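You operate a simulated robot arm through the tools that you are given. There is no shell and no other tool. Be economical: measure what you need, move in short steps, check, and stop when the job is done.

The job below is to be done with a simulated robot arm. You get a single attempt, and the scene is never put back.

Task
Clamp the rusty block, brush it clean with the green brush and put it in the blue tray.
Fine: use the black lever and leave it open; lay the brush back.
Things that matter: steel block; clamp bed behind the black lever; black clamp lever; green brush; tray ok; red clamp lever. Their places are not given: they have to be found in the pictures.

Only the result counts: the job must be done as asked and must still hold three seconds after the hand-in. Knocking over, shifting, dropping, spilling or breaking anything else fails it.

Robot
A 5-joint arm with a two-finger parallel gripper, fixed in place. Base frame: the origin is at the foot of the arm, x ahead of it, y to its left, z up; the work surface is at about z = 0. Units: m, degrees, N and s.
With the tool pointing down near the work surface it reaches from about 0.26 to 0.68 m from the base axis. Its first joint turns from -66.0 to 66.0 degrees. The tool tilts only in the upright plane through the base axis and itself; it spins freely about its own axis. Payload 2.9 kg.
The TCP is the grasp point between the finger pads, 0.03 m short of the fingertips. In the tool frame z runs along the fingers and y along their closing line. Largest opening 0.11 m; finger width 0.02, thickness 0.01; the body of the gripper, 0.048 by 0.112 m, starts 0.055 m behind the TCP.
Orientation is told as [roll, pitch, yaw] about the base's x, y, z axes, in that order, counted from this pose: with the fingers straight down and closing along the base's y, the tool's x points along the base's -x, its y along +y and its z along -z.

Tools
- The arm moves only by the tool servo_tool. Its argument "targets" is a list of rows, each an object (a shift or turn left out is 0, a gripper value left out holds the last) with "hand": the finger opening in mm, from 0 to 110; "delta_pos": the shift along the base's x, y, z in mm, a list of three; "turn": the turn, a rotation vector about the base's x, y, z in degrees, a list of three. In form: [{"hand": hand, "delta_pos": [dx, dy, dz], "turn": [rx, ry, rz]}, ...]. A call has 1 to 12 rows; each row is the pose to reach, as a shift and turn from the pose commanded when the call began. A row lasts 0.2 s, in which the tool goes at most 0.05 m and 8.6 degrees; a call with a longer step from one row to the next is refused whole, and so is a gripper value outside its range. Where a pose cannot be reached the arm comes as near as it can. A force on the tool above 40 N (or 10 N above the force at the start of the call, whichever is more), or a blocked arm, ends the call early, and 0.2 s more pass. Each finger travels about 0.108 m/s and halts on what it meets, pressing with about 23 N; the grip force reading is that of the motor and also rises with nothing between the fingers. The clock runs only during rows and for 0.2 s after the last one: add rows that repeat a pose to give the fingers time. It gives the time, the measured TCP pose, the force on the tool (base axes), the opening and the grip force at its end, in the units of the frame above (readings bear some noise), and new pictures: "views" is both (left out), scene, wrist or none.
- Cameras (640 x 400 px; columns grow to the right, rows downward): "scene" is fixed at [0.0507, -0.4632, 0.6111]; the picture's right is [0.62, -0.78, 0.00], its down [-0.40, -0.32, -0.86] and it looks along [0.67, 0.53, -0.52] (base axes); focal length 327 px, centre (320, 200). "wrist" rides on the gripper at [-0.036, 0, -0.057] in the tool frame; the picture's right is [0.00, -1.00, 0.00], its down [0.97, 0.00, -0.24] and it looks along [0.24, 0.00, 0.97] (tool axes); focal length 218 px, centre (320, 200).
- point_at(camera, pixels): for up to 12 pixels [column, row] of the newest picture of that camera ("zoom" is the newest enlarged one), the place [x, y, z] in the base frame of the surface seen there, good to about 0.002 m. It takes no simulated time.
- inspect(camera, box): a new picture of the part [left, top, right, bottom] of that camera's present view, enlarged. It takes no simulated time.
- close_job(): hands the job in; it is judged then, once.

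Work in short steps. Measure before you move; look again where a grasp or a placing could have gone wrong, and mend it. You have 80 turns and 150 pictures in all, those below and enlarged ones among them. Open the gripper and draw the arm clear of the work before you hand the job in, unless the task says otherwise; then end with one line.

The tools are called after "Call:" by a JSON object that holds its "method" and its "body". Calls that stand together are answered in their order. servo_tool: Moves the arm, as the interface text tells. Its arguments: {"type":"object","properties":{"targets":{"type":"array","items":{"type":"object","properties":{"hand":{"type":"number"},"delta_pos":{"type":"array","items":{"type":"number"}},"turn":{"type":"array","items":{"type":"number"}}}}},"views":{"type":"string","enum":["both","scene","wrist","none"]}},"required":["targets"]} The other tools are called the same way: point_at (camera, pixels) gives the place of the surface under pixels of a picture; inspect (camera, box) takes an enlarged picture of a part of a camera's view; close_job () hands the job in.

At the start:

```text
clock: 0.0
tool_pos: [0.4616, -0.1422, 0.3485]
orientation: [0.1, 0.0, 0.0]
contact_force: [0.3, -0.1, -0.5]
grip_width: 0.1103
grasp_force: 0.1
```

scene: 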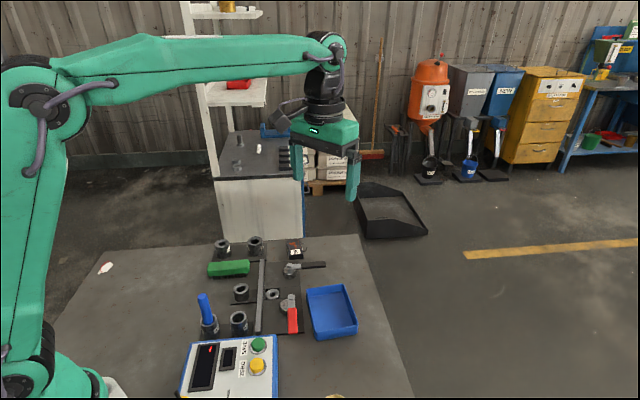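
wrist: 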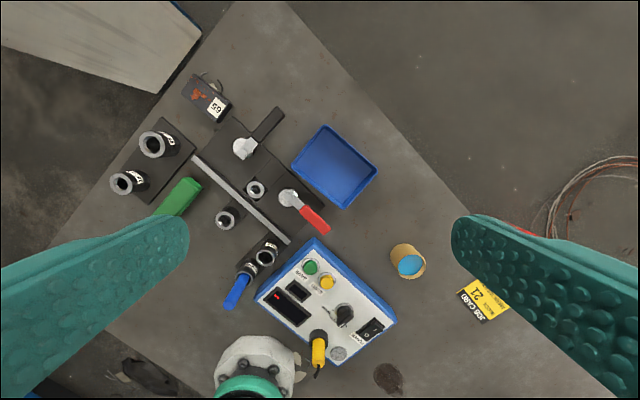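

I'll enlarge both views around the fixture to identify the parts.

Call:
{"method": "inspect", "body": {"camera": "scene", "box": [180, 220, 380, 345]}}

Call:
{"method": "inspect", "body": {"camera": "wrist", "box": [100, 60, 400, 250]}}

```text
3.20 times, centred on (280, 282) of scene
```

zoom: 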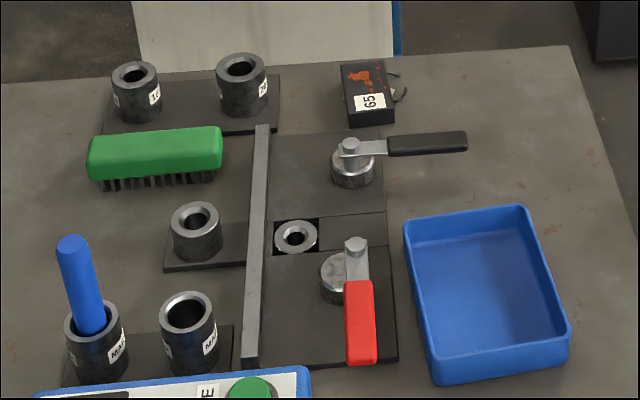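

```text
2.11 times, centred on (250, 155) of wrist
```

zoom: 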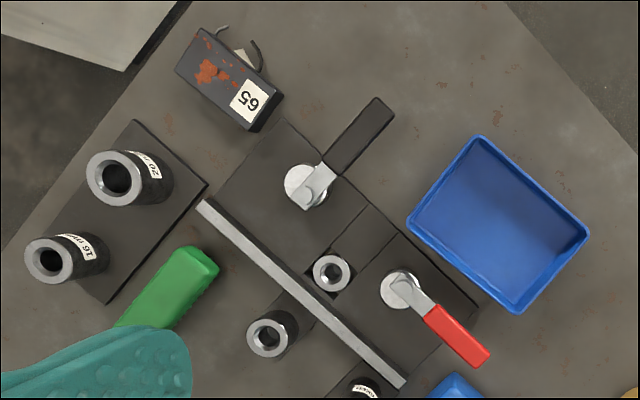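

I'll measure the block, levers, rail, brush and tray from the wrist zoom.

Call:
{"method": "point_at", "body": {"camera": "zoom", "pixels": [[203, 30], [277, 95], [252, 128], [177, 70], [225, 75], [300, 190], [378, 105], [335, 170], [210, 208], [395, 380], [250, 180], [400, 290]]}}

Call:
{"method": "point_at", "body": {"camera": "wrist", "pixels": [[188, 180], [200, 188], [160, 212], [172, 205], [325, 125], [377, 172], [347, 207], [292, 163], [335, 167], [235, 125], [285, 125], [315, 220]]}}

Call:
{"method": "point_at", "body": {"camera": "scene", "pixels": [[210, 265], [248, 262], [230, 265], [230, 276], [214, 277], [289, 268], [322, 264], [305, 265], [265, 262], [258, 330], [294, 250], [303, 248]]}}

```text
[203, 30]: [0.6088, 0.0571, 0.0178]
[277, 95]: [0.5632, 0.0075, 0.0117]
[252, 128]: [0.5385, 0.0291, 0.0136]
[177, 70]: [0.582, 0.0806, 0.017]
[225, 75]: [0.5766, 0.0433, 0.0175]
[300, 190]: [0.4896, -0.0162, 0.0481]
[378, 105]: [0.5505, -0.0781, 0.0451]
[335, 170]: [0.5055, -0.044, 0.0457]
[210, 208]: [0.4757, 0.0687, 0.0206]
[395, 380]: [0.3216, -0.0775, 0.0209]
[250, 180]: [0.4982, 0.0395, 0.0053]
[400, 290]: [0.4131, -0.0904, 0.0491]
```

```text
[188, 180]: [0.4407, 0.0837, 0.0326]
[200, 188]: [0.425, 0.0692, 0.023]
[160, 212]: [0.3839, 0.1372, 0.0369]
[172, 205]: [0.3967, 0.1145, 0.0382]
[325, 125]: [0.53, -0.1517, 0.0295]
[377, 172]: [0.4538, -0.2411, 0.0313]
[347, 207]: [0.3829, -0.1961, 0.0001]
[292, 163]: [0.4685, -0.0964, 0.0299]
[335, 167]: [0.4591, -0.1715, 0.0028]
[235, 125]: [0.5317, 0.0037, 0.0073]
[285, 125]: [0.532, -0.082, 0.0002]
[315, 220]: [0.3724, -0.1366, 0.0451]
```

```text
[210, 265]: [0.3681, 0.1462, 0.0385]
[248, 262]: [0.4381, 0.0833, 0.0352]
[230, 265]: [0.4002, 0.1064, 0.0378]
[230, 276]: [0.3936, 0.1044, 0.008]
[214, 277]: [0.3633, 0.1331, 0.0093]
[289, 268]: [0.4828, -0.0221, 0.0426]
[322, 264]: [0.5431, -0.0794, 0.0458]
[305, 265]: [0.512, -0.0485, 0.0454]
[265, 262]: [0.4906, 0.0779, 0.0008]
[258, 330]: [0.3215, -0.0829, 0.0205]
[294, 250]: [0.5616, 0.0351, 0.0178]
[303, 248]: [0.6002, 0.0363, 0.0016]
```

The block lies around (0.573, 0.044), its top at 0.018, and is nearly parallel to the rail (about 45°). I'll move above the black clamp for a closer look.

Call:
{"method": "servo_tool", "body": {"targets": [{"delta_pos": [0, 45, 0]}, {"delta_pos": [0, 90, -10]}, {"delta_pos": [0, 135, -20]}, {"delta_pos": [0, 155, -60]}, {"delta_pos": [0, 155, -100]}], "views": "wrist"}}

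Call:
{"method": "inspect", "body": {"camera": "wrist", "box": [180, 0, 460, 180]}}

Call:
{"method": "inspect", "body": {"camera": "scene", "box": [255, 230, 345, 287]}}

```text
clock: 1.2
tool_pos: [0.4638, 0.0098, 0.2464]
orientation: [0.0, 0.0, 0.0]
contact_force: [-0.5, 0.4, 0.6]
grip_width: 0.1104
grasp_force: 0.1
```

wrist: 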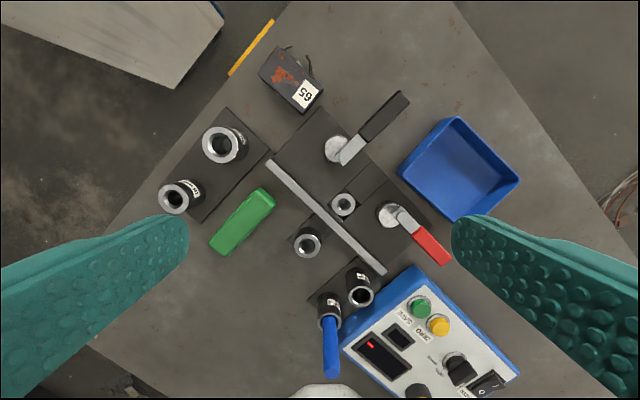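

```text
2.22 times, centred on (320, 90) of wrist
```

zoom: 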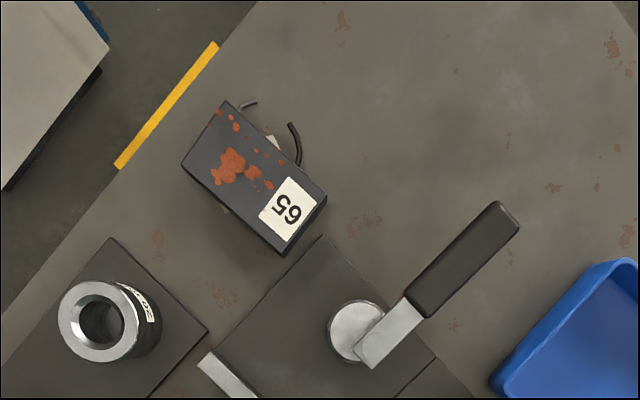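

```text
7.02 times, centred on (300, 258) of scene
```

zoom: 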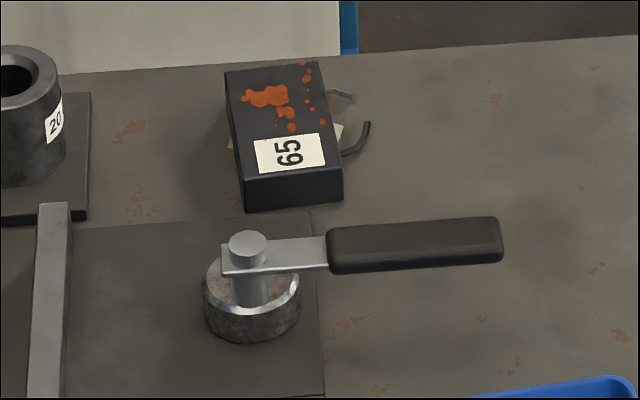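

I'll measure the cam disc against its post, the rail face and the block edges in this zoom.

Call:
{"method": "point_at", "body": {"camera": "zoom", "pixels": [[206, 290], [296, 285], [252, 308], [248, 240], [68, 300], [72, 206], [42, 206], [120, 320], [335, 168], [246, 183], [228, 74], [315, 65]]}}

Call:
{"method": "inspect", "body": {"camera": "wrist", "box": [260, 90, 420, 190]}}

```text
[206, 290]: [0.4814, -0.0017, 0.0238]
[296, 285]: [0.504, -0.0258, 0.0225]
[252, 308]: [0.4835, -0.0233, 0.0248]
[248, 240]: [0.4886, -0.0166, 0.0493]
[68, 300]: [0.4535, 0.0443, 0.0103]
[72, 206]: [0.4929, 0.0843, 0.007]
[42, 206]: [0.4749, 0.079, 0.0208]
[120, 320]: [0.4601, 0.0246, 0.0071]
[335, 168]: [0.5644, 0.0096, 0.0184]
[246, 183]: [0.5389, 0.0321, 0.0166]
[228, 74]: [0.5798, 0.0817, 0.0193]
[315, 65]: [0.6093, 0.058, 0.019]
```

```text
4.00 times, centred on (340, 140) of wrist
```

zoom: 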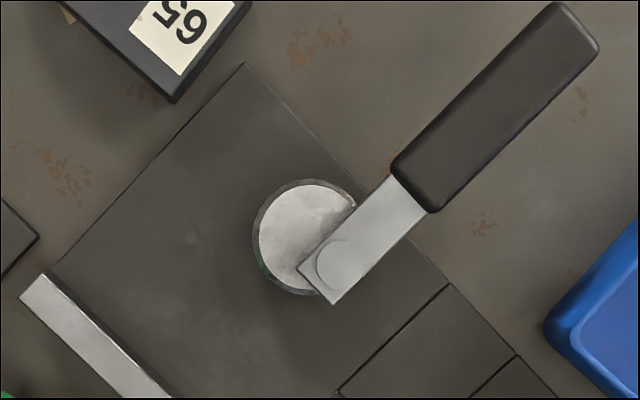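

Call:
{"method": "point_at", "body": {"camera": "zoom", "pixels": [[262, 240], [310, 187], [290, 283], [345, 200], [341, 263], [570, 20], [415, 190], [46, 275], [21, 297], [245, 66], [446, 284], [140, 380]]}}

```text
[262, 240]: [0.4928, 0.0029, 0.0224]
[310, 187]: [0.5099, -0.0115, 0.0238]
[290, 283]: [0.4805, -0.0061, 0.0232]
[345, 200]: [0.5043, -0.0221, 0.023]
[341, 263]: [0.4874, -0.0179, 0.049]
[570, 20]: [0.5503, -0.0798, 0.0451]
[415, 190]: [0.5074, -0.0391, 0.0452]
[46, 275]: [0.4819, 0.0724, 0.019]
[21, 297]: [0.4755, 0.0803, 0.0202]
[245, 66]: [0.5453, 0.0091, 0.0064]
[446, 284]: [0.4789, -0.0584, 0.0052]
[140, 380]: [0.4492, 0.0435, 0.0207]
```

The black cam's offset points along the rail toward its far end, so the lever looks to be in neutral. I'll look at the red cam for comparison.

Call:
{"method": "inspect", "body": {"camera": "wrist", "box": [320, 170, 480, 270]}}

Call:
{"method": "inspect", "body": {"camera": "scene", "box": [240, 280, 330, 337]}}

```text
4.00 times, centred on (400, 220) of wrist
```

zoom: 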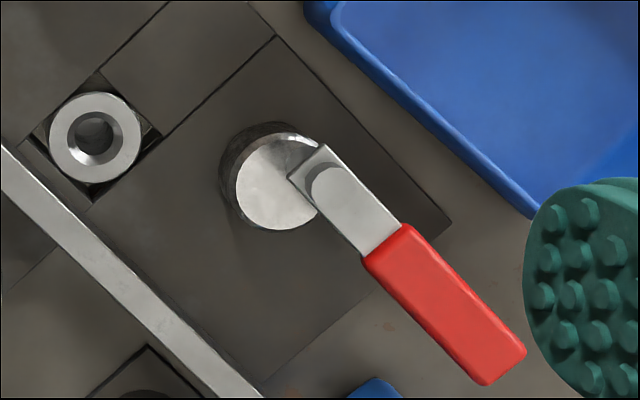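

```text
7.02 times, centred on (285, 308) of scene
```

zoom: 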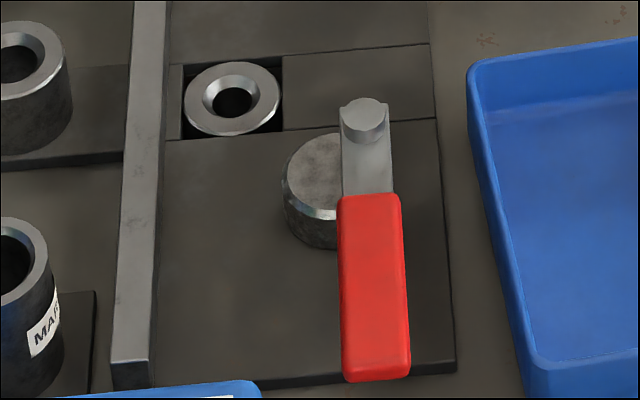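

Call:
{"method": "point_at", "body": {"camera": "zoom", "pixels": [[287, 185], [315, 145], [325, 210], [300, 200], [365, 105], [155, 240], [160, 180], [152, 300], [310, 235], [292, 215]]}}

```text
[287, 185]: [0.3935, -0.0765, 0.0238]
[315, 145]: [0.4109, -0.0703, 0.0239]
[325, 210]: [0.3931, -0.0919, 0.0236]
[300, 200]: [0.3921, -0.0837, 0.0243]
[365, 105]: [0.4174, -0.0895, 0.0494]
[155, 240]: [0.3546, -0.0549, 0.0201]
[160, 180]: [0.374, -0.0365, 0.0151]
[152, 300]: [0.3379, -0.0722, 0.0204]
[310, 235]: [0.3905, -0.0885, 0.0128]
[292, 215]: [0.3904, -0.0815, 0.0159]
```

Red's cam points toward the rail (closed), and black mirrors it, so black closes by swinging the handle toward the block's side (+u along the rail). Now I'll check the wires at the block and measure heights around the bed.

Call:
{"method": "inspect", "body": {"camera": "wrist", "box": [245, 35, 345, 98]}}

Call:
{"method": "point_at", "body": {"camera": "wrist", "pixels": [[225, 144], [343, 204], [343, 196], [178, 197], [307, 242], [240, 220], [262, 192], [225, 247], [448, 170], [412, 167], [455, 125], [505, 180]]}}

Call:
{"method": "point_at", "body": {"camera": "zoom", "pixels": [[95, 55], [220, 200]]}}

```text
6.35 times, centred on (295, 66) of wrist
```

zoom: 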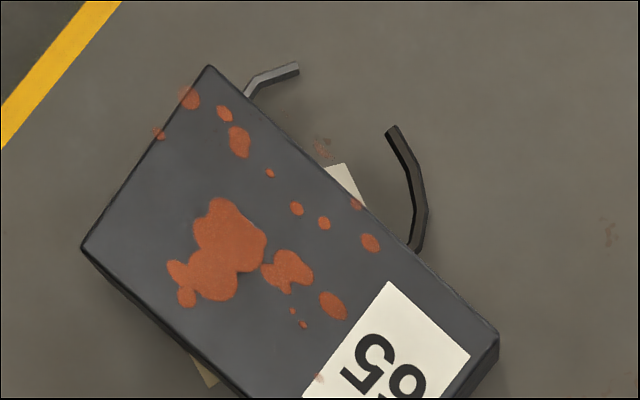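

```text
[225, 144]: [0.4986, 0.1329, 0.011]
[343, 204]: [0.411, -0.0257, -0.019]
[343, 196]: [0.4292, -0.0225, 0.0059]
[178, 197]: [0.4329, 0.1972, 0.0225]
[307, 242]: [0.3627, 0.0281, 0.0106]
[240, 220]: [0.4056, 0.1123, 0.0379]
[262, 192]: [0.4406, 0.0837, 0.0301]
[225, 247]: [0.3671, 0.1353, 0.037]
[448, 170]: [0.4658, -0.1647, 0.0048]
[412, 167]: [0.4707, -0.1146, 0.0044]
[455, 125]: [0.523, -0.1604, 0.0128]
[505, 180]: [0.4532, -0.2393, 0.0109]
```

```text
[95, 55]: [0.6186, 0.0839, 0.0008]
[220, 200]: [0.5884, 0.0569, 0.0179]
```

The block's centre is (0.573, 0.0445), its axis at about 48.7°, and it is 65 x 36 x 18 mm. I'll grip it by its ends, so I'm rotating to yaw -41.3° and hovering above it.

Call:
{"method": "servo_tool", "body": {"targets": [{"delta_pos": [25, 8, 0], "turn": [0, 0, -8.2], "hand": 82}, {"delta_pos": [50, 16, 0], "turn": [0, 0, -16.4]}, {"delta_pos": [75, 24, -20], "turn": [0, 0, -24.6]}, {"delta_pos": [100, 32, -50], "turn": [0, 0, -32.8]}, {"delta_pos": [111, 33, -90], "turn": [0, 0, -41.3]}, {"delta_pos": [111, 33, -120], "turn": [0, 0, -41.3]}, {"delta_pos": [111, 33, -120], "turn": [0, 0, -41.3]}]}}

```text
clock: 2.8
tool_pos: [0.5732, 0.0427, 0.1295]
orientation: [-0.1, -0.1, -41.4]
contact_force: [0.3, -0.2, -0.4]
grip_width: 0.082
grasp_force: 0.1
```

scene: 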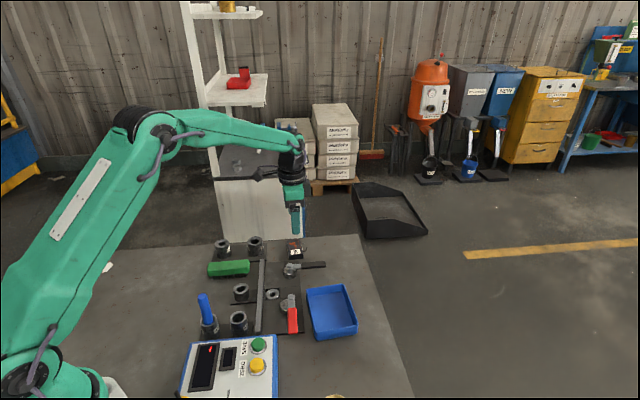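
wrist: 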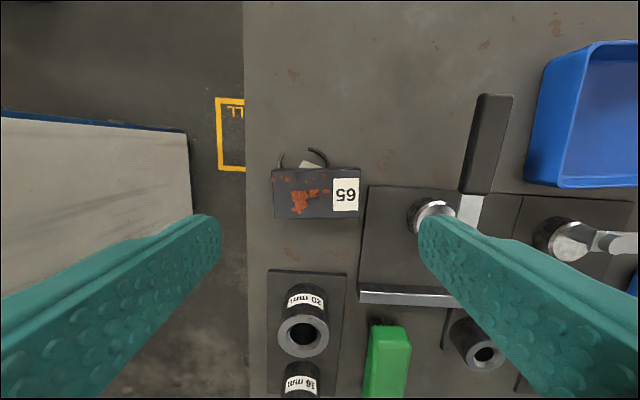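

The block looks aligned with the image. I'll re-measure its corners from here.

Call:
{"method": "inspect", "body": {"camera": "wrist", "box": [250, 140, 390, 230]}}

Call:
{"method": "point_at", "body": {"camera": "wrist", "pixels": [[274, 171], [359, 169], [276, 216], [359, 215], [318, 190]]}}

```text
4.44 times, centred on (320, 185) of wrist
```

zoom: 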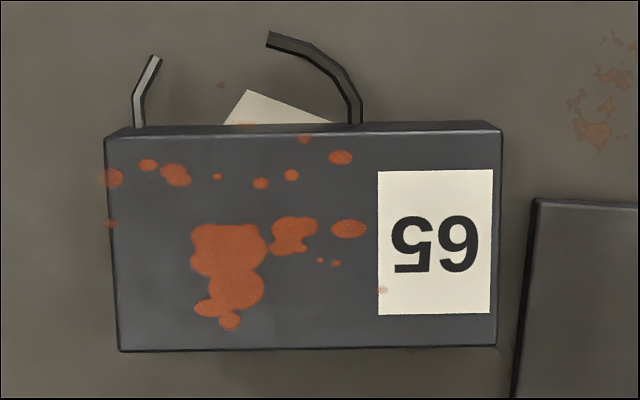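

```text
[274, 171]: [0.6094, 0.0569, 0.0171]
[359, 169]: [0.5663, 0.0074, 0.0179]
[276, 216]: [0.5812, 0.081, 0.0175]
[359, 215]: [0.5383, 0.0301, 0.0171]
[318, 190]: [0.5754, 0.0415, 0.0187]
```

The centre is (0.574, 0.044), matching the tool. I'll descend to TCP z≈0.039 and close.

Call:
{"method": "servo_tool", "body": {"targets": [{"delta_pos": [0.5, 1, -40]}, {"delta_pos": [0.5, 1, -70]}, {"delta_pos": [0.5, 1, -91]}, {"delta_pos": [0.5, 1, -91]}, {"delta_pos": [0.5, 1, -91], "hand": 55}, {"delta_pos": [0.5, 1, -91], "hand": 55}, {"delta_pos": [0.5, 1, -91], "hand": 55}], "views": "wrist"}}

```text
clock: 4.4
tool_pos: [0.5746, 0.0437, 0.0372]
orientation: [0.0, 0.0, -41.3]
contact_force: [0.5, 0.6, -0.6]
grip_width: 0.0697
grasp_force: 23.0
```

wrist: 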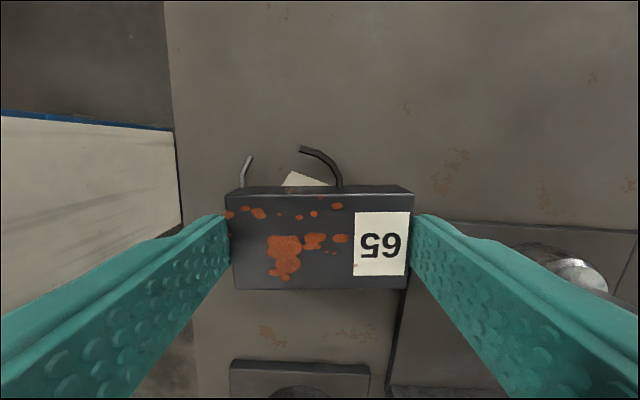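

The grip width is 69.7 mm, so the block is about 70 x 40. I'll lift it and check what lies underneath.

Call:
{"method": "servo_tool", "body": {"targets": [{"delta_pos": [0, 0, 30]}, {"delta_pos": [0, 0, 70]}, {"delta_pos": [0, 0, 90]}, {"delta_pos": [0, 0, 90]}]}}

Call:
{"method": "inspect", "body": {"camera": "scene", "box": [250, 190, 350, 255]}}

```text
clock: 5.4
tool_pos: [0.573, 0.0468, 0.1282]
orientation: [0.0, 0.1, -41.4]
contact_force: [-0.1, 0.5, -4.1]
grip_width: 0.0699
grasp_force: 22.9
```

scene: 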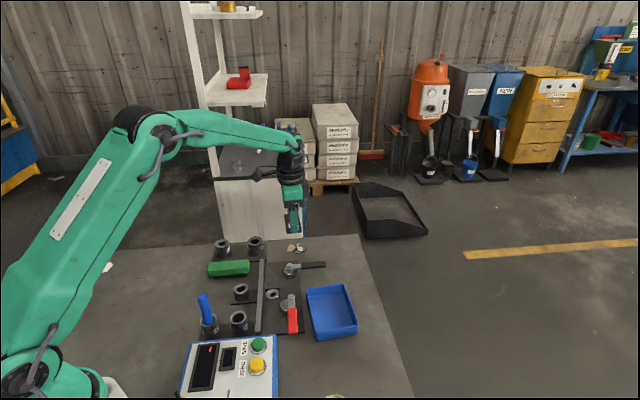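
wrist: 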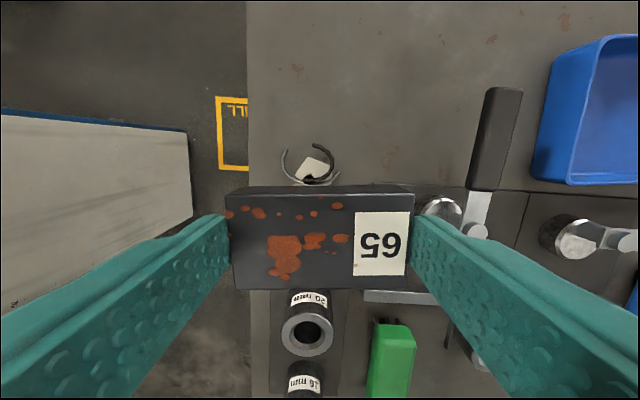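

```text
6.15 times, centred on (300, 222) of scene
```

zoom: 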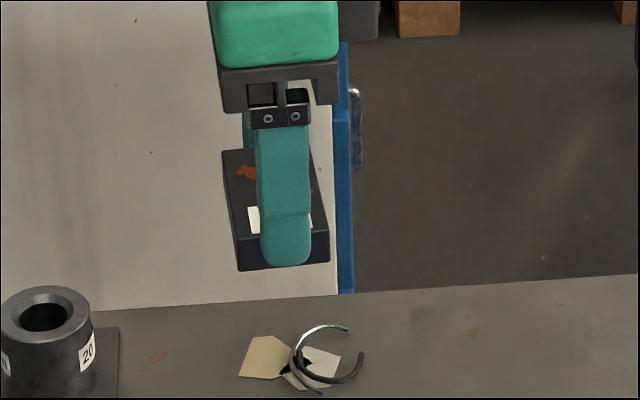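

Under the block there was only a wire ring with tags, and that stays on the table. I'll carry the block above the bed and turn it to yaw -45° to match the rail's 45°.

Call:
{"method": "servo_tool", "body": {"targets": [{"delta_pos": [-35, -7, 0], "turn": [0, 0, -3.7]}, {"delta_pos": [-70, -14, 0], "turn": [0, 0, -3.7]}, {"delta_pos": [-109, -21, -10], "turn": [0, 0, -3.7]}, {"delta_pos": [-109, -21, -35], "turn": [0, 0, -3.7]}, {"delta_pos": [-109, -21, -35], "turn": [0, 0, -3.7]}]}}

Call:
{"method": "inspect", "body": {"camera": "scene", "box": [225, 205, 345, 280]}}

```text
clock: 6.6
tool_pos: [0.4642, 0.0234, 0.0928]
orientation: [0.0, 0.1, -45.0]
contact_force: [-0.3, 0.7, -3.5]
grip_width: 0.0697
grasp_force: 23.0
```

scene: 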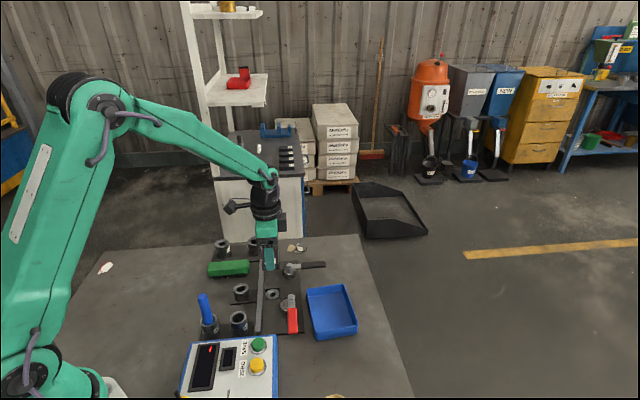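
wrist: 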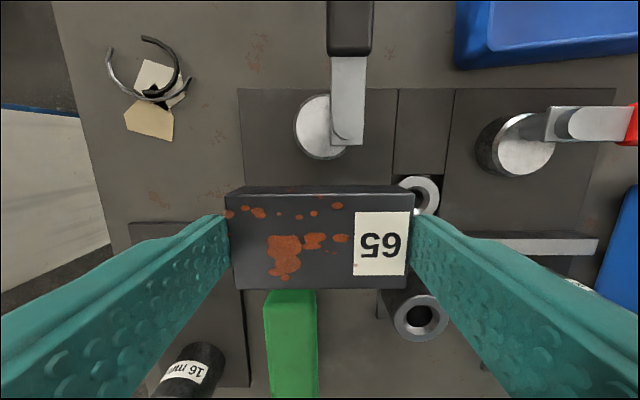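

```text
5.33 times, centred on (285, 242) of scene
```

zoom: 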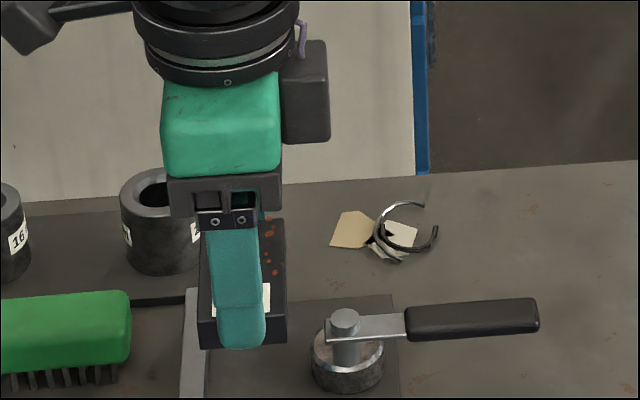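

I'll measure the block's edges against the rail and cam from the wrist view.

Call:
{"method": "point_at", "body": {"camera": "wrist", "pixels": [[230, 197], [410, 197], [238, 286], [402, 286], [345, 230], [320, 157], [500, 238], [590, 240], [300, 170], [260, 160], [345, 130], [310, 125]]}}

```text
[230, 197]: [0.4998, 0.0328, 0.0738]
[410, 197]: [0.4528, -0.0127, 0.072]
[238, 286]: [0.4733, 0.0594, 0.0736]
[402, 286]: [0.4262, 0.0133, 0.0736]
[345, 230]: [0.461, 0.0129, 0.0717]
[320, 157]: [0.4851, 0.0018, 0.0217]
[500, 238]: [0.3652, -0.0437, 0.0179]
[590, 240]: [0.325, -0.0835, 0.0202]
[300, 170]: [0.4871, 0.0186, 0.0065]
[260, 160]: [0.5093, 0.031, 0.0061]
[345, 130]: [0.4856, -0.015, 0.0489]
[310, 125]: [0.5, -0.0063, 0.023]
```

Alignment is good, with the block back at s≈0.291 against the rail at 0.2897. I'll descend nudged 1 mm away from the rail.

Call:
{"method": "servo_tool", "body": {"targets": [{"delta_pos": [1, -1, -20]}, {"delta_pos": [1, -1, -38]}, {"delta_pos": [1, -1, -45]}, {"delta_pos": [1, -1, -48]}, {"delta_pos": [1, -1, -48]}]}}

Call:
{"method": "inspect", "body": {"camera": "scene", "box": [225, 225, 345, 300]}}

```text
clock: 7.8
tool_pos: [0.4661, 0.0236, 0.0447]
orientation: [0.0, 0.0, -45.0]
contact_force: [0.9, 1.2, -4.0]
grip_width: 0.0698
grasp_force: 22.9
```

scene: 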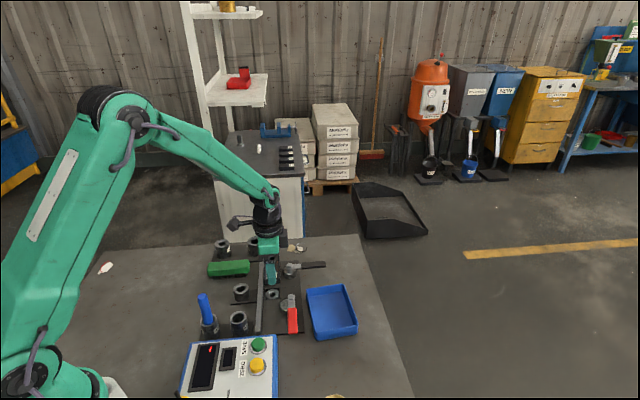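
wrist: 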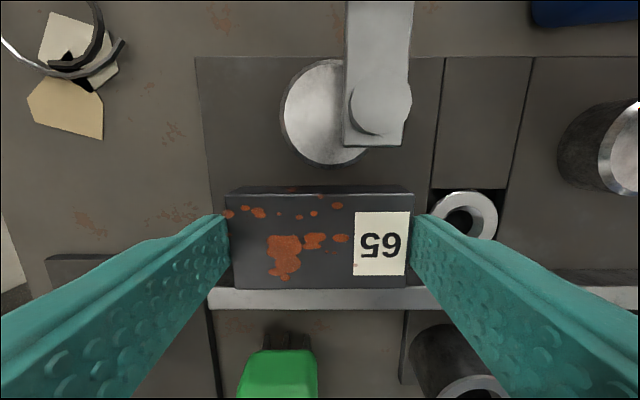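

```text
5.33 times, centred on (285, 262) of scene
```

zoom: 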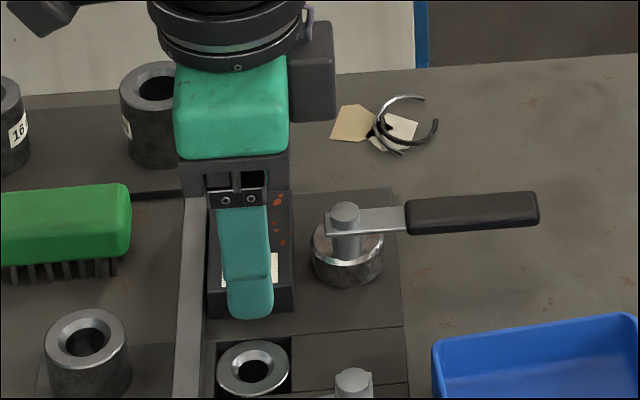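

Still hanging by its weight, about 1 mm up. I'll lower it to contact and press it toward the rail a bit.

Call:
{"method": "servo_tool", "body": {"targets": [{"delta_pos": [0, 0, -1]}, {"delta_pos": [0, 0, -2]}, {"delta_pos": [-1, 1, -2]}, {"delta_pos": [-2, 2, -2]}, {"delta_pos": [-2, 2, -2]}], "views": "wrist"}}

```text
clock: 9.0
tool_pos: [0.4655, 0.0259, 0.0429]
orientation: [0.3, -0.3, -45.2]
contact_force: [8.8, -6.9, 18.1]
grip_width: 0.0702
grasp_force: 23.3
```

wrist: 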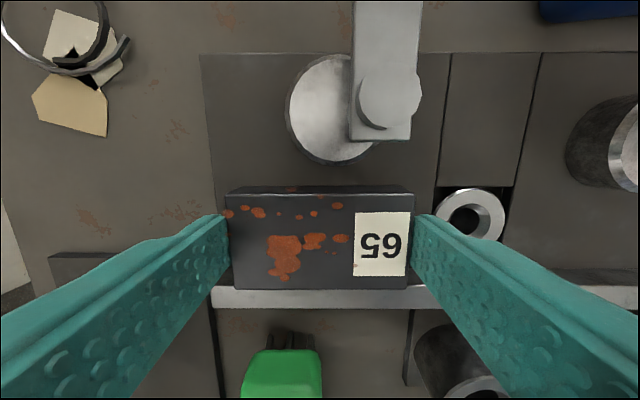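

Contact with the bed and rail is confirmed. I'll release and rise.

Call:
{"method": "servo_tool", "body": {"targets": [{"delta_pos": [0.5, -0.5, 0.5], "hand": 80}, {"delta_pos": [0.5, -0.5, 0.5], "hand": 80}, {"delta_pos": [0.5, -0.5, 30], "hand": 80}, {"delta_pos": [0.5, -0.5, 75], "hand": 80}, {"delta_pos": [0.5, -0.5, 100], "hand": 80}, {"delta_pos": [0.5, -0.5, 100], "hand": 40}]}}

Call:
{"method": "inspect", "body": {"camera": "scene", "box": [225, 225, 345, 300]}}

```text
clock: 10.4
tool_pos: [0.4659, 0.0234, 0.1426]
orientation: [0.1, 0.0, -45.0]
contact_force: [-0.8, 0.8, 0.2]
grip_width: 0.0398
grasp_force: 0.0
```

scene: 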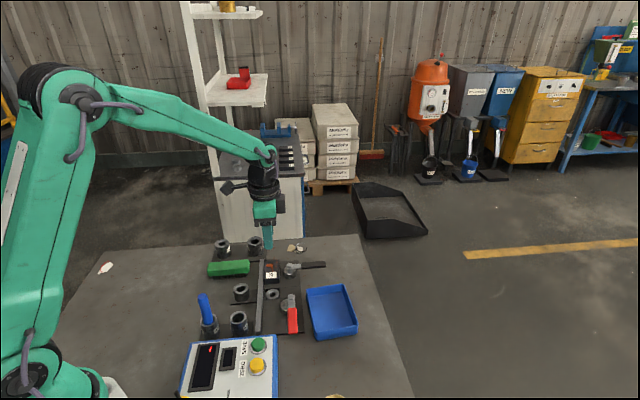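
wrist: 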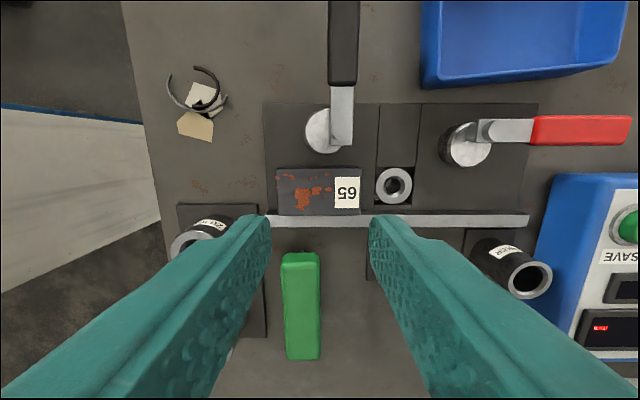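

```text
5.33 times, centred on (285, 262) of scene
```

zoom: 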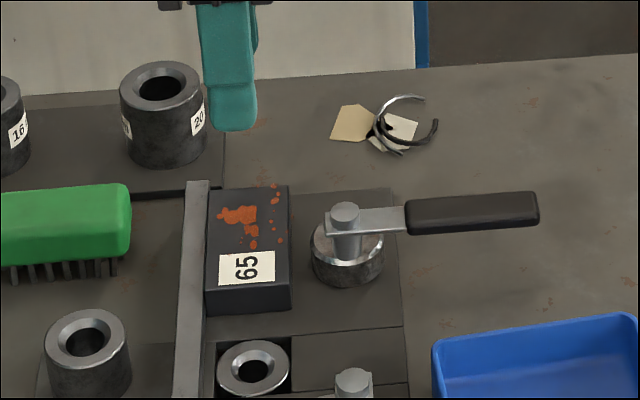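

The block is seated against the rail. Now I'll hover above the black handle at (0.534, -0.063) with the fingers straddling it at yaw -45°.

Call:
{"method": "servo_tool", "body": {"targets": [{"delta_pos": [20, -25, 0], "hand": 40}, {"delta_pos": [40, -50, 0]}, {"delta_pos": [60, -75, 0]}, {"delta_pos": [68, -87, -20]}, {"delta_pos": [68, -87, -45]}, {"delta_pos": [68, -87, -45]}]}}

Call:
{"method": "inspect", "body": {"camera": "scene", "box": [245, 215, 365, 290]}}

```text
clock: 11.8
tool_pos: [0.5328, -0.0631, 0.0956]
orientation: [0.1, 0.0, -45.0]
contact_force: [-0.8, -0.5, 0.2]
grip_width: 0.0397
grasp_force: 0.1
```

scene: 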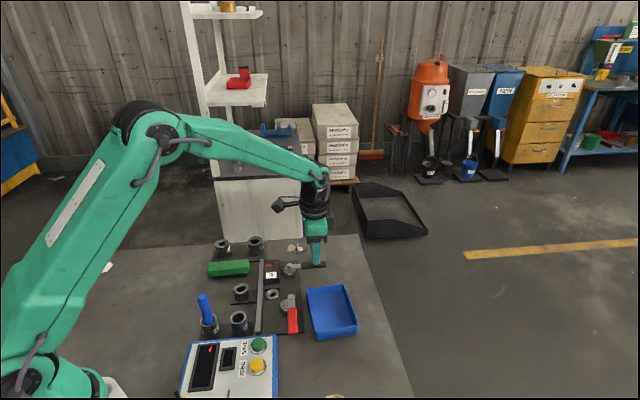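
wrist: 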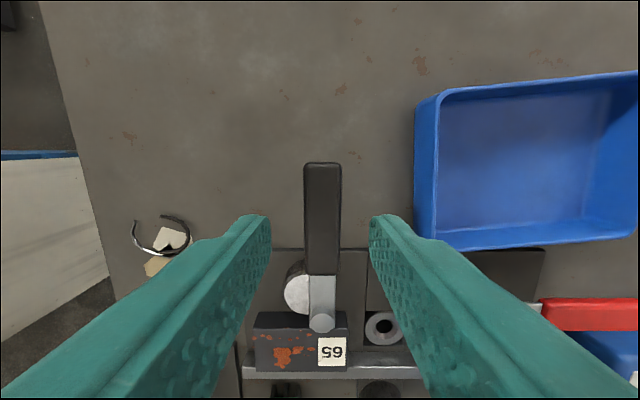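

```text
5.33 times, centred on (305, 252) of scene
```

zoom: 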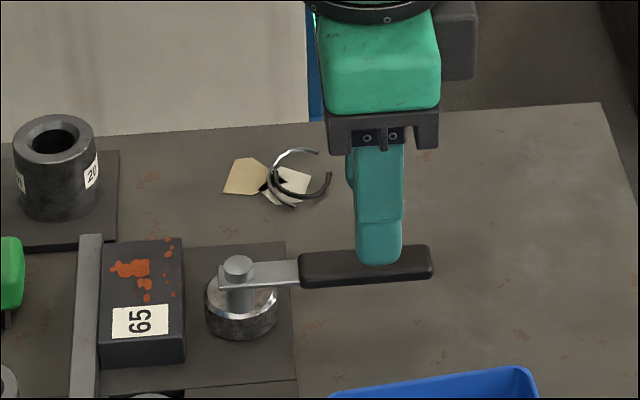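

The handle is centred between the fingers. I'll descend to tip z≈0.028 and narrow loosely to 28 mm.

Call:
{"method": "servo_tool", "body": {"targets": [{"delta_pos": [0, 0, -20]}, {"delta_pos": [0, 0, -38]}, {"delta_pos": [0, 0, -38], "hand": 26}, {"delta_pos": [0, 0, -38], "hand": 26}, {"delta_pos": [6, 6.9, -38], "turn": [0, 0, 8]}, {"delta_pos": [11, 14.5, -38], "turn": [0, 0, 16]}, {"delta_pos": [14.8, 22.8, -38], "turn": [0, 0, 24]}, {"delta_pos": [17.5, 31.6, -38], "turn": [0, 0, 32]}]}}

Call:
{"method": "inspect", "body": {"camera": "scene", "box": [245, 215, 365, 290]}}

```text
clock: 13.6
tool_pos: [0.5514, -0.0291, 0.0575]
orientation: [0.0, 0.0, -12.9]
contact_force: [-0.7, -1.6, 0.1]
grip_width: 0.0263
grasp_force: 0.3
```

scene: 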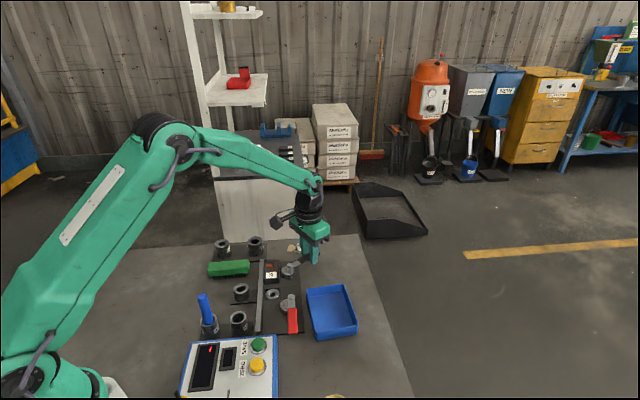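
wrist: 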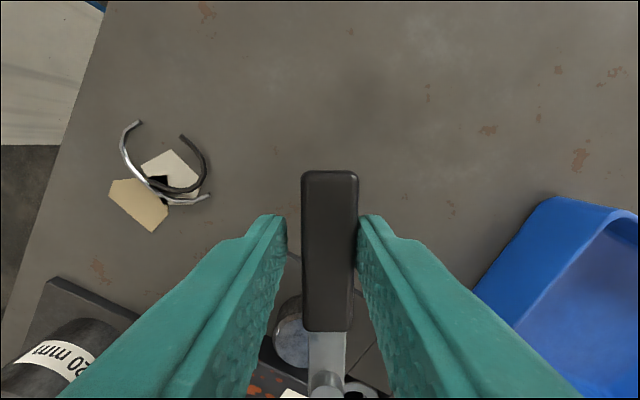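

```text
5.33 times, centred on (305, 252) of scene
```

zoom: 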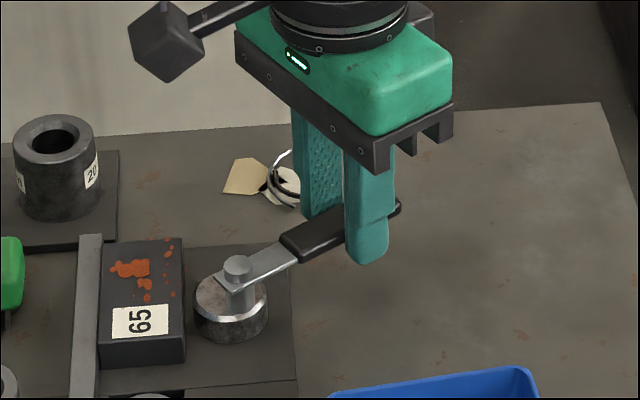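

The lever moves freely and the cam turns toward the block. I'll continue the arc to about 90°.

Call:
{"method": "servo_tool", "body": {"targets": [{"delta_pos": [1.4, 9, 0], "turn": [0, 0, 8]}, {"delta_pos": [1.6, 18.1, 0], "turn": [0, 0, 16]}, {"delta_pos": [0.5, 27.2, 0], "turn": [0, 0, 24]}, {"delta_pos": [-1.9, 36, 0], "turn": [0, 0, 32]}, {"delta_pos": [-5.4, 44.4, 0], "turn": [0, 0, 40]}, {"delta_pos": [-10.1, 52.3, 0], "turn": [0, 0, 48]}, {"delta_pos": [-15.9, 59.4, 0], "turn": [0, 0, 56]}]}}

Call:
{"method": "inspect", "body": {"camera": "scene", "box": [245, 215, 365, 290]}}

```text
clock: 15.2
tool_pos: [0.5342, 0.0262, 0.0588]
orientation: [-0.1, -0.1, 43.0]
contact_force: [5.3, -16.1, 2.3]
grip_width: 0.0335
grasp_force: 7.6
```

scene: 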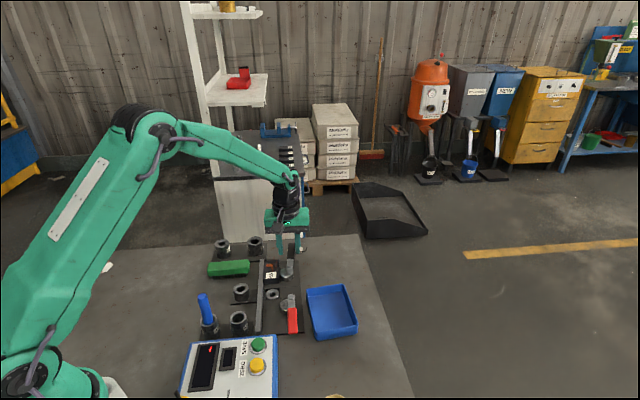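
wrist: 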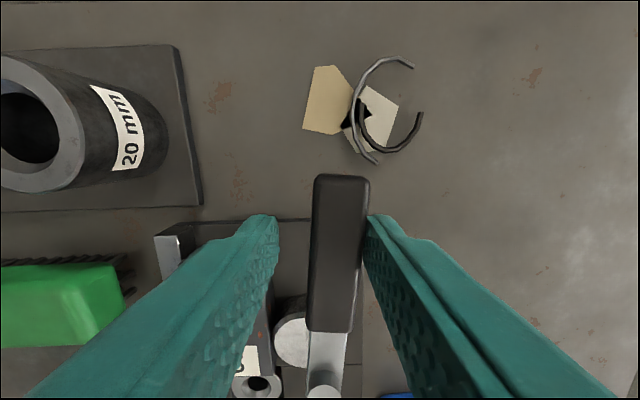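

```text
5.33 times, centred on (305, 252) of scene
```

zoom: 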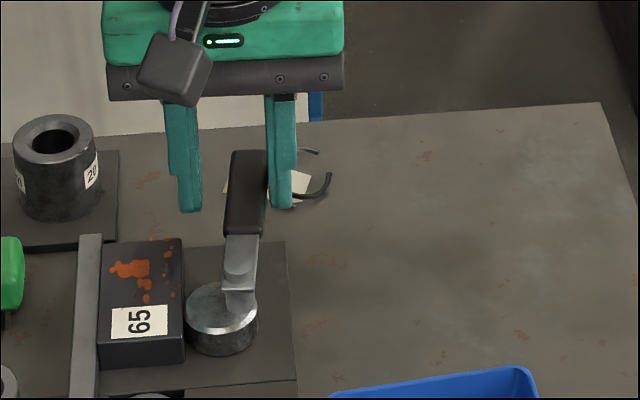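

Resistance appears near 90° (16 N). I'll measure the handle direction and the cam gap.

Call:
{"method": "point_at", "body": {"camera": "zoom", "pixels": [[239, 268], [249, 155], [245, 235], [187, 315], [183, 300], [183, 243], [182, 280], [195, 295]]}}

Call:
{"method": "inspect", "body": {"camera": "wrist", "box": [220, 200, 380, 300]}}

```text
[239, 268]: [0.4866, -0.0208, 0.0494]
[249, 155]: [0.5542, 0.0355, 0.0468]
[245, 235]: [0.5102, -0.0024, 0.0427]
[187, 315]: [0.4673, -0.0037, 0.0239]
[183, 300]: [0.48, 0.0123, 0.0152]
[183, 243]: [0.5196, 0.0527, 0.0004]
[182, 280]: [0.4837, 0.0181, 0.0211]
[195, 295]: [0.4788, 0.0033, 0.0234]
```

```text
4.00 times, centred on (300, 250) of wrist
```

zoom: 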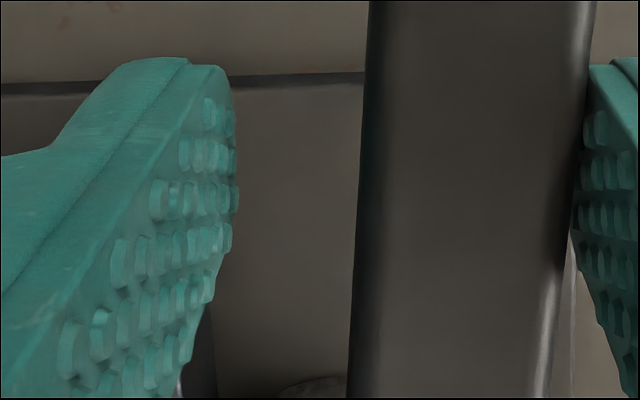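

The handle is at about 38° and the cam is touching the block. I'll press a bit further to seat it near 45°.

Call:
{"method": "servo_tool", "body": {"targets": [{"delta_pos": [-3, 3, 0], "turn": [0, 0, 2]}, {"delta_pos": [-6, 6, 0], "turn": [0, 0, 2]}, {"delta_pos": [-6, 6, 0], "turn": [0, 0, 2]}, {"delta_pos": [-6, 6, 0], "turn": [0, 0, 2]}]}}

Call:
{"method": "inspect", "body": {"camera": "scene", "box": [245, 215, 365, 290]}}

```text
clock: 16.2
tool_pos: [0.5289, 0.0351, 0.0594]
orientation: [-0.1, -0.1, 45.0]
contact_force: [15.3, -16.9, -3.2]
grip_width: 0.0373
grasp_force: 11.3
```

scene: 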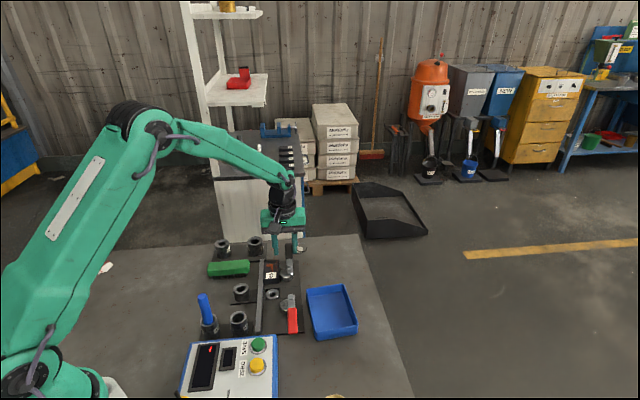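
wrist: 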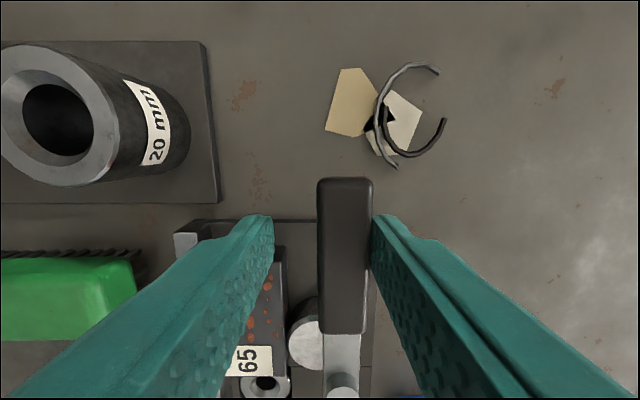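

```text
5.33 times, centred on (305, 252) of scene
```

zoom: 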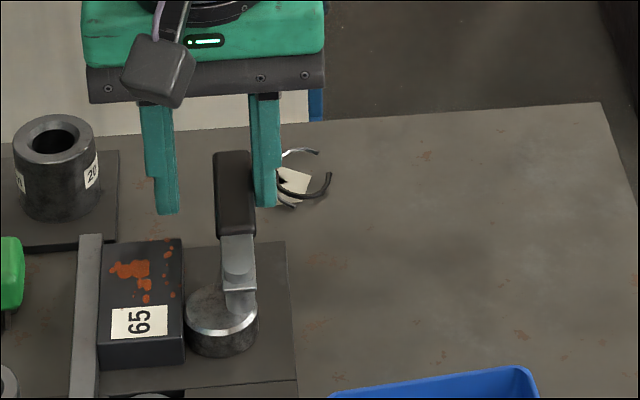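

The handle is now parallel to the rail and firmly stopped. I'll relax, open a little and rise.

Call:
{"method": "servo_tool", "body": {"targets": [{"delta_pos": [5, -5, 0], "turn": [0, 0, 0], "hand": 40}, {"delta_pos": [5, -5, 0], "hand": 40}, {"delta_pos": [5, -5, 40], "hand": 40}, {"delta_pos": [5, -5, 85], "hand": 40}, {"delta_pos": [5, -5, 115], "hand": 50}, {"delta_pos": [5, -5, 115], "hand": 50}]}}

Call:
{"method": "inspect", "body": {"camera": "scene", "box": [245, 215, 365, 290]}}

```text
clock: 17.6
tool_pos: [0.5347, 0.0307, 0.1748]
orientation: [0.0, -0.1, 45.1]
contact_force: [1.0, 0.3, 1.0]
grip_width: 0.0501
grasp_force: 0.1
```

scene: 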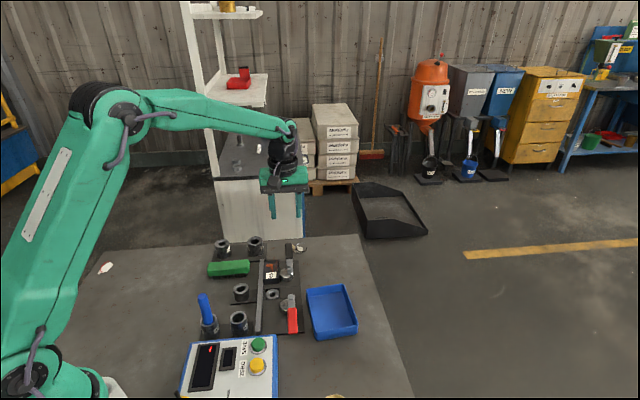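
wrist: 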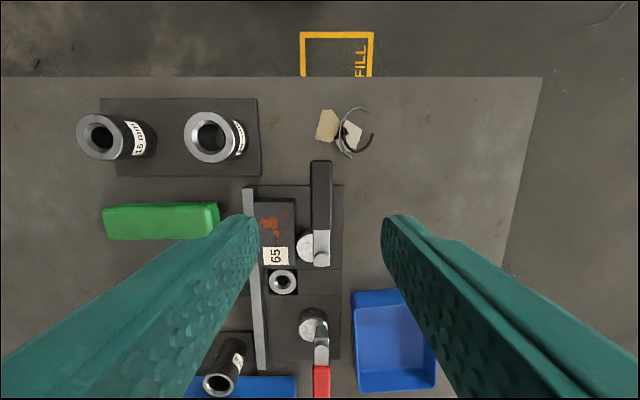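

```text
5.33 times, centred on (305, 252) of scene
```

zoom: 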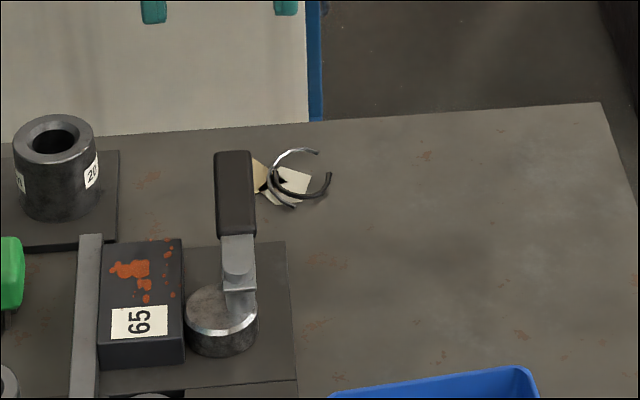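

Clamp holds. I'll measure the brush now.

Call:
{"method": "inspect", "body": {"camera": "wrist", "box": [80, 170, 260, 282]}}

Call:
{"method": "inspect", "body": {"camera": "scene", "box": [195, 225, 285, 281]}}

Call:
{"method": "point_at", "body": {"camera": "wrist", "pixels": [[106, 212], [107, 236], [216, 206], [216, 234], [160, 208], [160, 236], [160, 222], [210, 137], [247, 195], [280, 225], [275, 255]]}}

```text
3.56 times, centred on (170, 226) of wrist
```

zoom: 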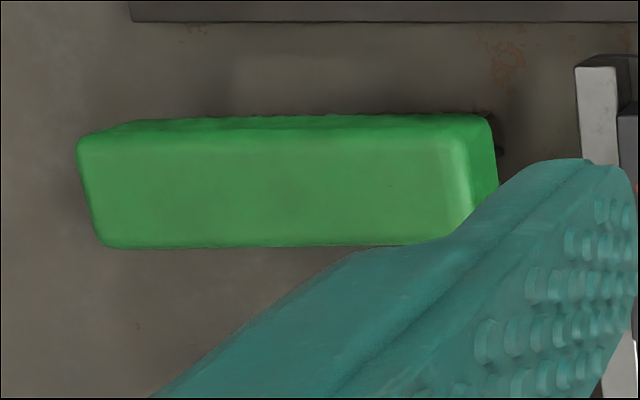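

```text
7.11 times, centred on (240, 253) of scene
```

zoom: 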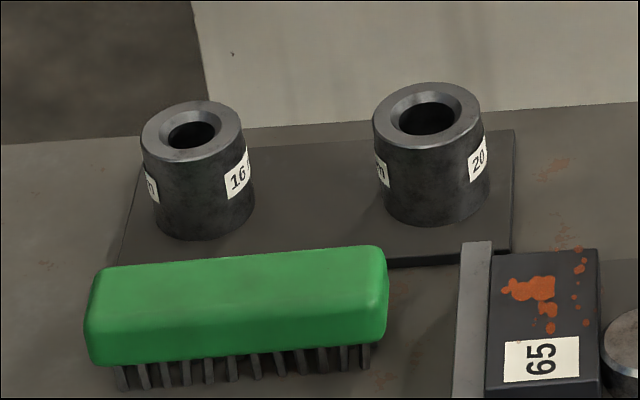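

```text
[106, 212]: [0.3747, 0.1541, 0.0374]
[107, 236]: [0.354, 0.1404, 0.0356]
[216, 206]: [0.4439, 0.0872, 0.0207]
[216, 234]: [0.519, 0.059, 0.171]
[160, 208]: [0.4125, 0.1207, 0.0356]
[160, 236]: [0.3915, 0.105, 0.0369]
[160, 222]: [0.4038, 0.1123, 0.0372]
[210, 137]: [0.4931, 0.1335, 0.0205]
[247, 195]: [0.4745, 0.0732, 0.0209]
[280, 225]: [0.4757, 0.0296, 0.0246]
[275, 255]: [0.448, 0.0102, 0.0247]
```

The brush midline passes (0.402, 0.113) at -42.4°, top 0.037. I'll move over it and rotate to yaw -42.4°.

Call:
{"method": "servo_tool", "body": {"targets": [{"delta_pos": [-12, 8, 0], "turn": [0, 0, -8], "hand": 60}, {"delta_pos": [-24, 16, 0], "turn": [0, 0, -16]}, {"delta_pos": [-36, 24, 0], "turn": [0, 0, -24]}, {"delta_pos": [-48, 32, 0], "turn": [0, 0, -32]}, {"delta_pos": [-60, 40, 0], "turn": [0, 0, -40]}, {"delta_pos": [-72, 48, 0], "turn": [0, 0, -48]}, {"delta_pos": [-84, 56, 0], "turn": [0, 0, -56]}, {"delta_pos": [-96, 64, 0], "turn": [0, 0, -64]}, {"delta_pos": [-108, 72, 0], "turn": [0, 0, -72]}, {"delta_pos": [-120, 78, -20], "turn": [0, 0, -80]}, {"delta_pos": [-133.7, 82.8, -50], "turn": [0, 0, -87.4]}, {"delta_pos": [-133.7, 82.8, -50], "turn": [0, 0, -87.4]}], "views": "wrist"}}

```text
clock: 20.2
tool_pos: [0.3996, 0.1141, 0.1246]
orientation: [0.0, 0.1, -42.5]
contact_force: [0.9, -0.5, 0.2]
grip_width: 0.0602
grasp_force: 0.0
```

wrist: 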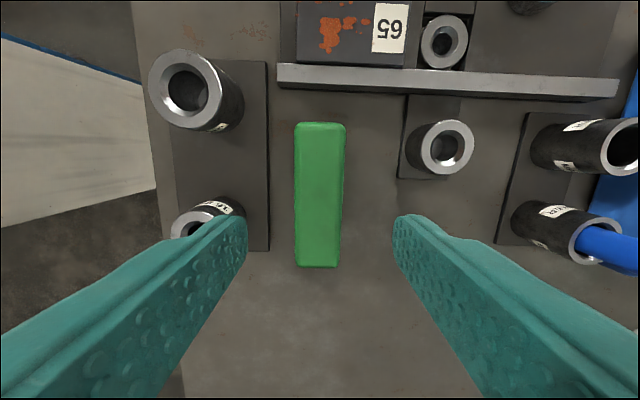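

Call:
{"method": "point_at", "body": {"camera": "wrist", "pixels": [[298, 130], [342, 130], [299, 258], [337, 258], [320, 195], [320, 126], [318, 264], [298, 195], [341, 195]]}}

```text
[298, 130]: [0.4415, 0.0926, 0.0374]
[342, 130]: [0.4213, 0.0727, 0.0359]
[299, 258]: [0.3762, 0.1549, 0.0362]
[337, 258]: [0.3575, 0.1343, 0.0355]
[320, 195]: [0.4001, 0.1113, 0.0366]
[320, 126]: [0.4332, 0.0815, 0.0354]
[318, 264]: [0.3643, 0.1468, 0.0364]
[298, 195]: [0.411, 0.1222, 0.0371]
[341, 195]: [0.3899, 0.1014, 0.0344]
```

Centre (0.399, 0.1135) and axis -43.5° — well placed. I'll descend to z 0.043 and grip.

Call:
{"method": "servo_tool", "body": {"targets": [{"delta_pos": [0, -0.5, -40], "turn": [0, 0, -1]}, {"delta_pos": [0, -0.5, -70], "turn": [0, 0, -1]}, {"delta_pos": [0, -0.5, -81.5], "turn": [0, 0, -1]}, {"delta_pos": [0, -0.5, -81.5], "turn": [0, 0, -1], "hand": 20}, {"delta_pos": [0, -0.5, -81.5], "turn": [0, 0, -1], "hand": 20}, {"delta_pos": [0, -0.5, -81.5], "turn": [0, 0, -1], "hand": 20}]}}

Call:
{"method": "inspect", "body": {"camera": "scene", "box": [195, 225, 285, 281]}}

```text
clock: 21.6
tool_pos: [0.3981, 0.1132, 0.0431]
orientation: [0.0, -0.1, -43.3]
contact_force: [0.1, -0.1, -1.4]
grip_width: 0.0333
grasp_force: 22.8
```

scene: 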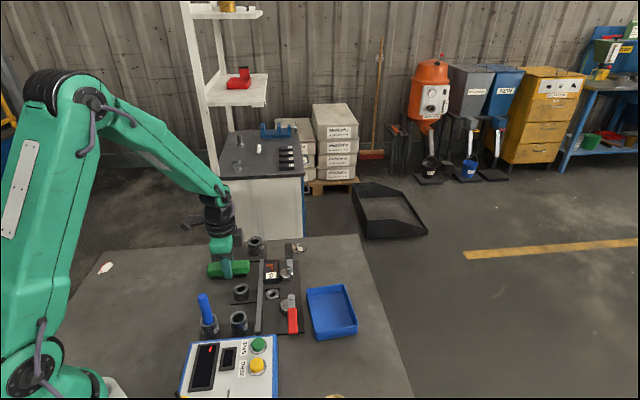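
wrist: 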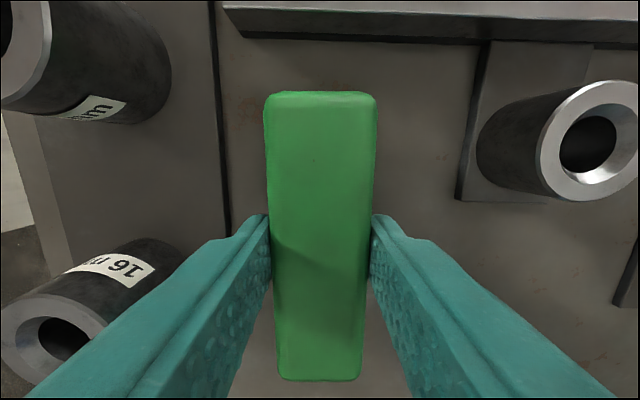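

```text
7.11 times, centred on (240, 253) of scene
```

zoom: 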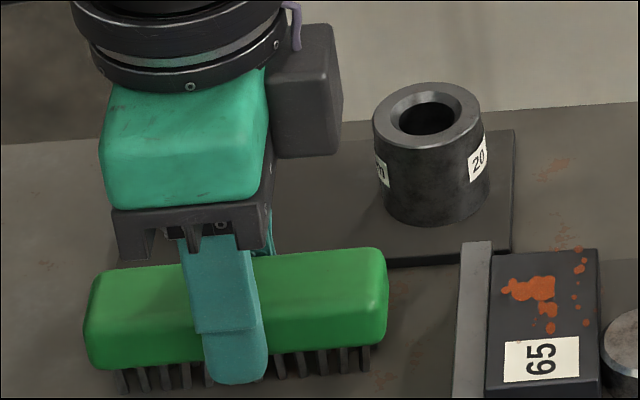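

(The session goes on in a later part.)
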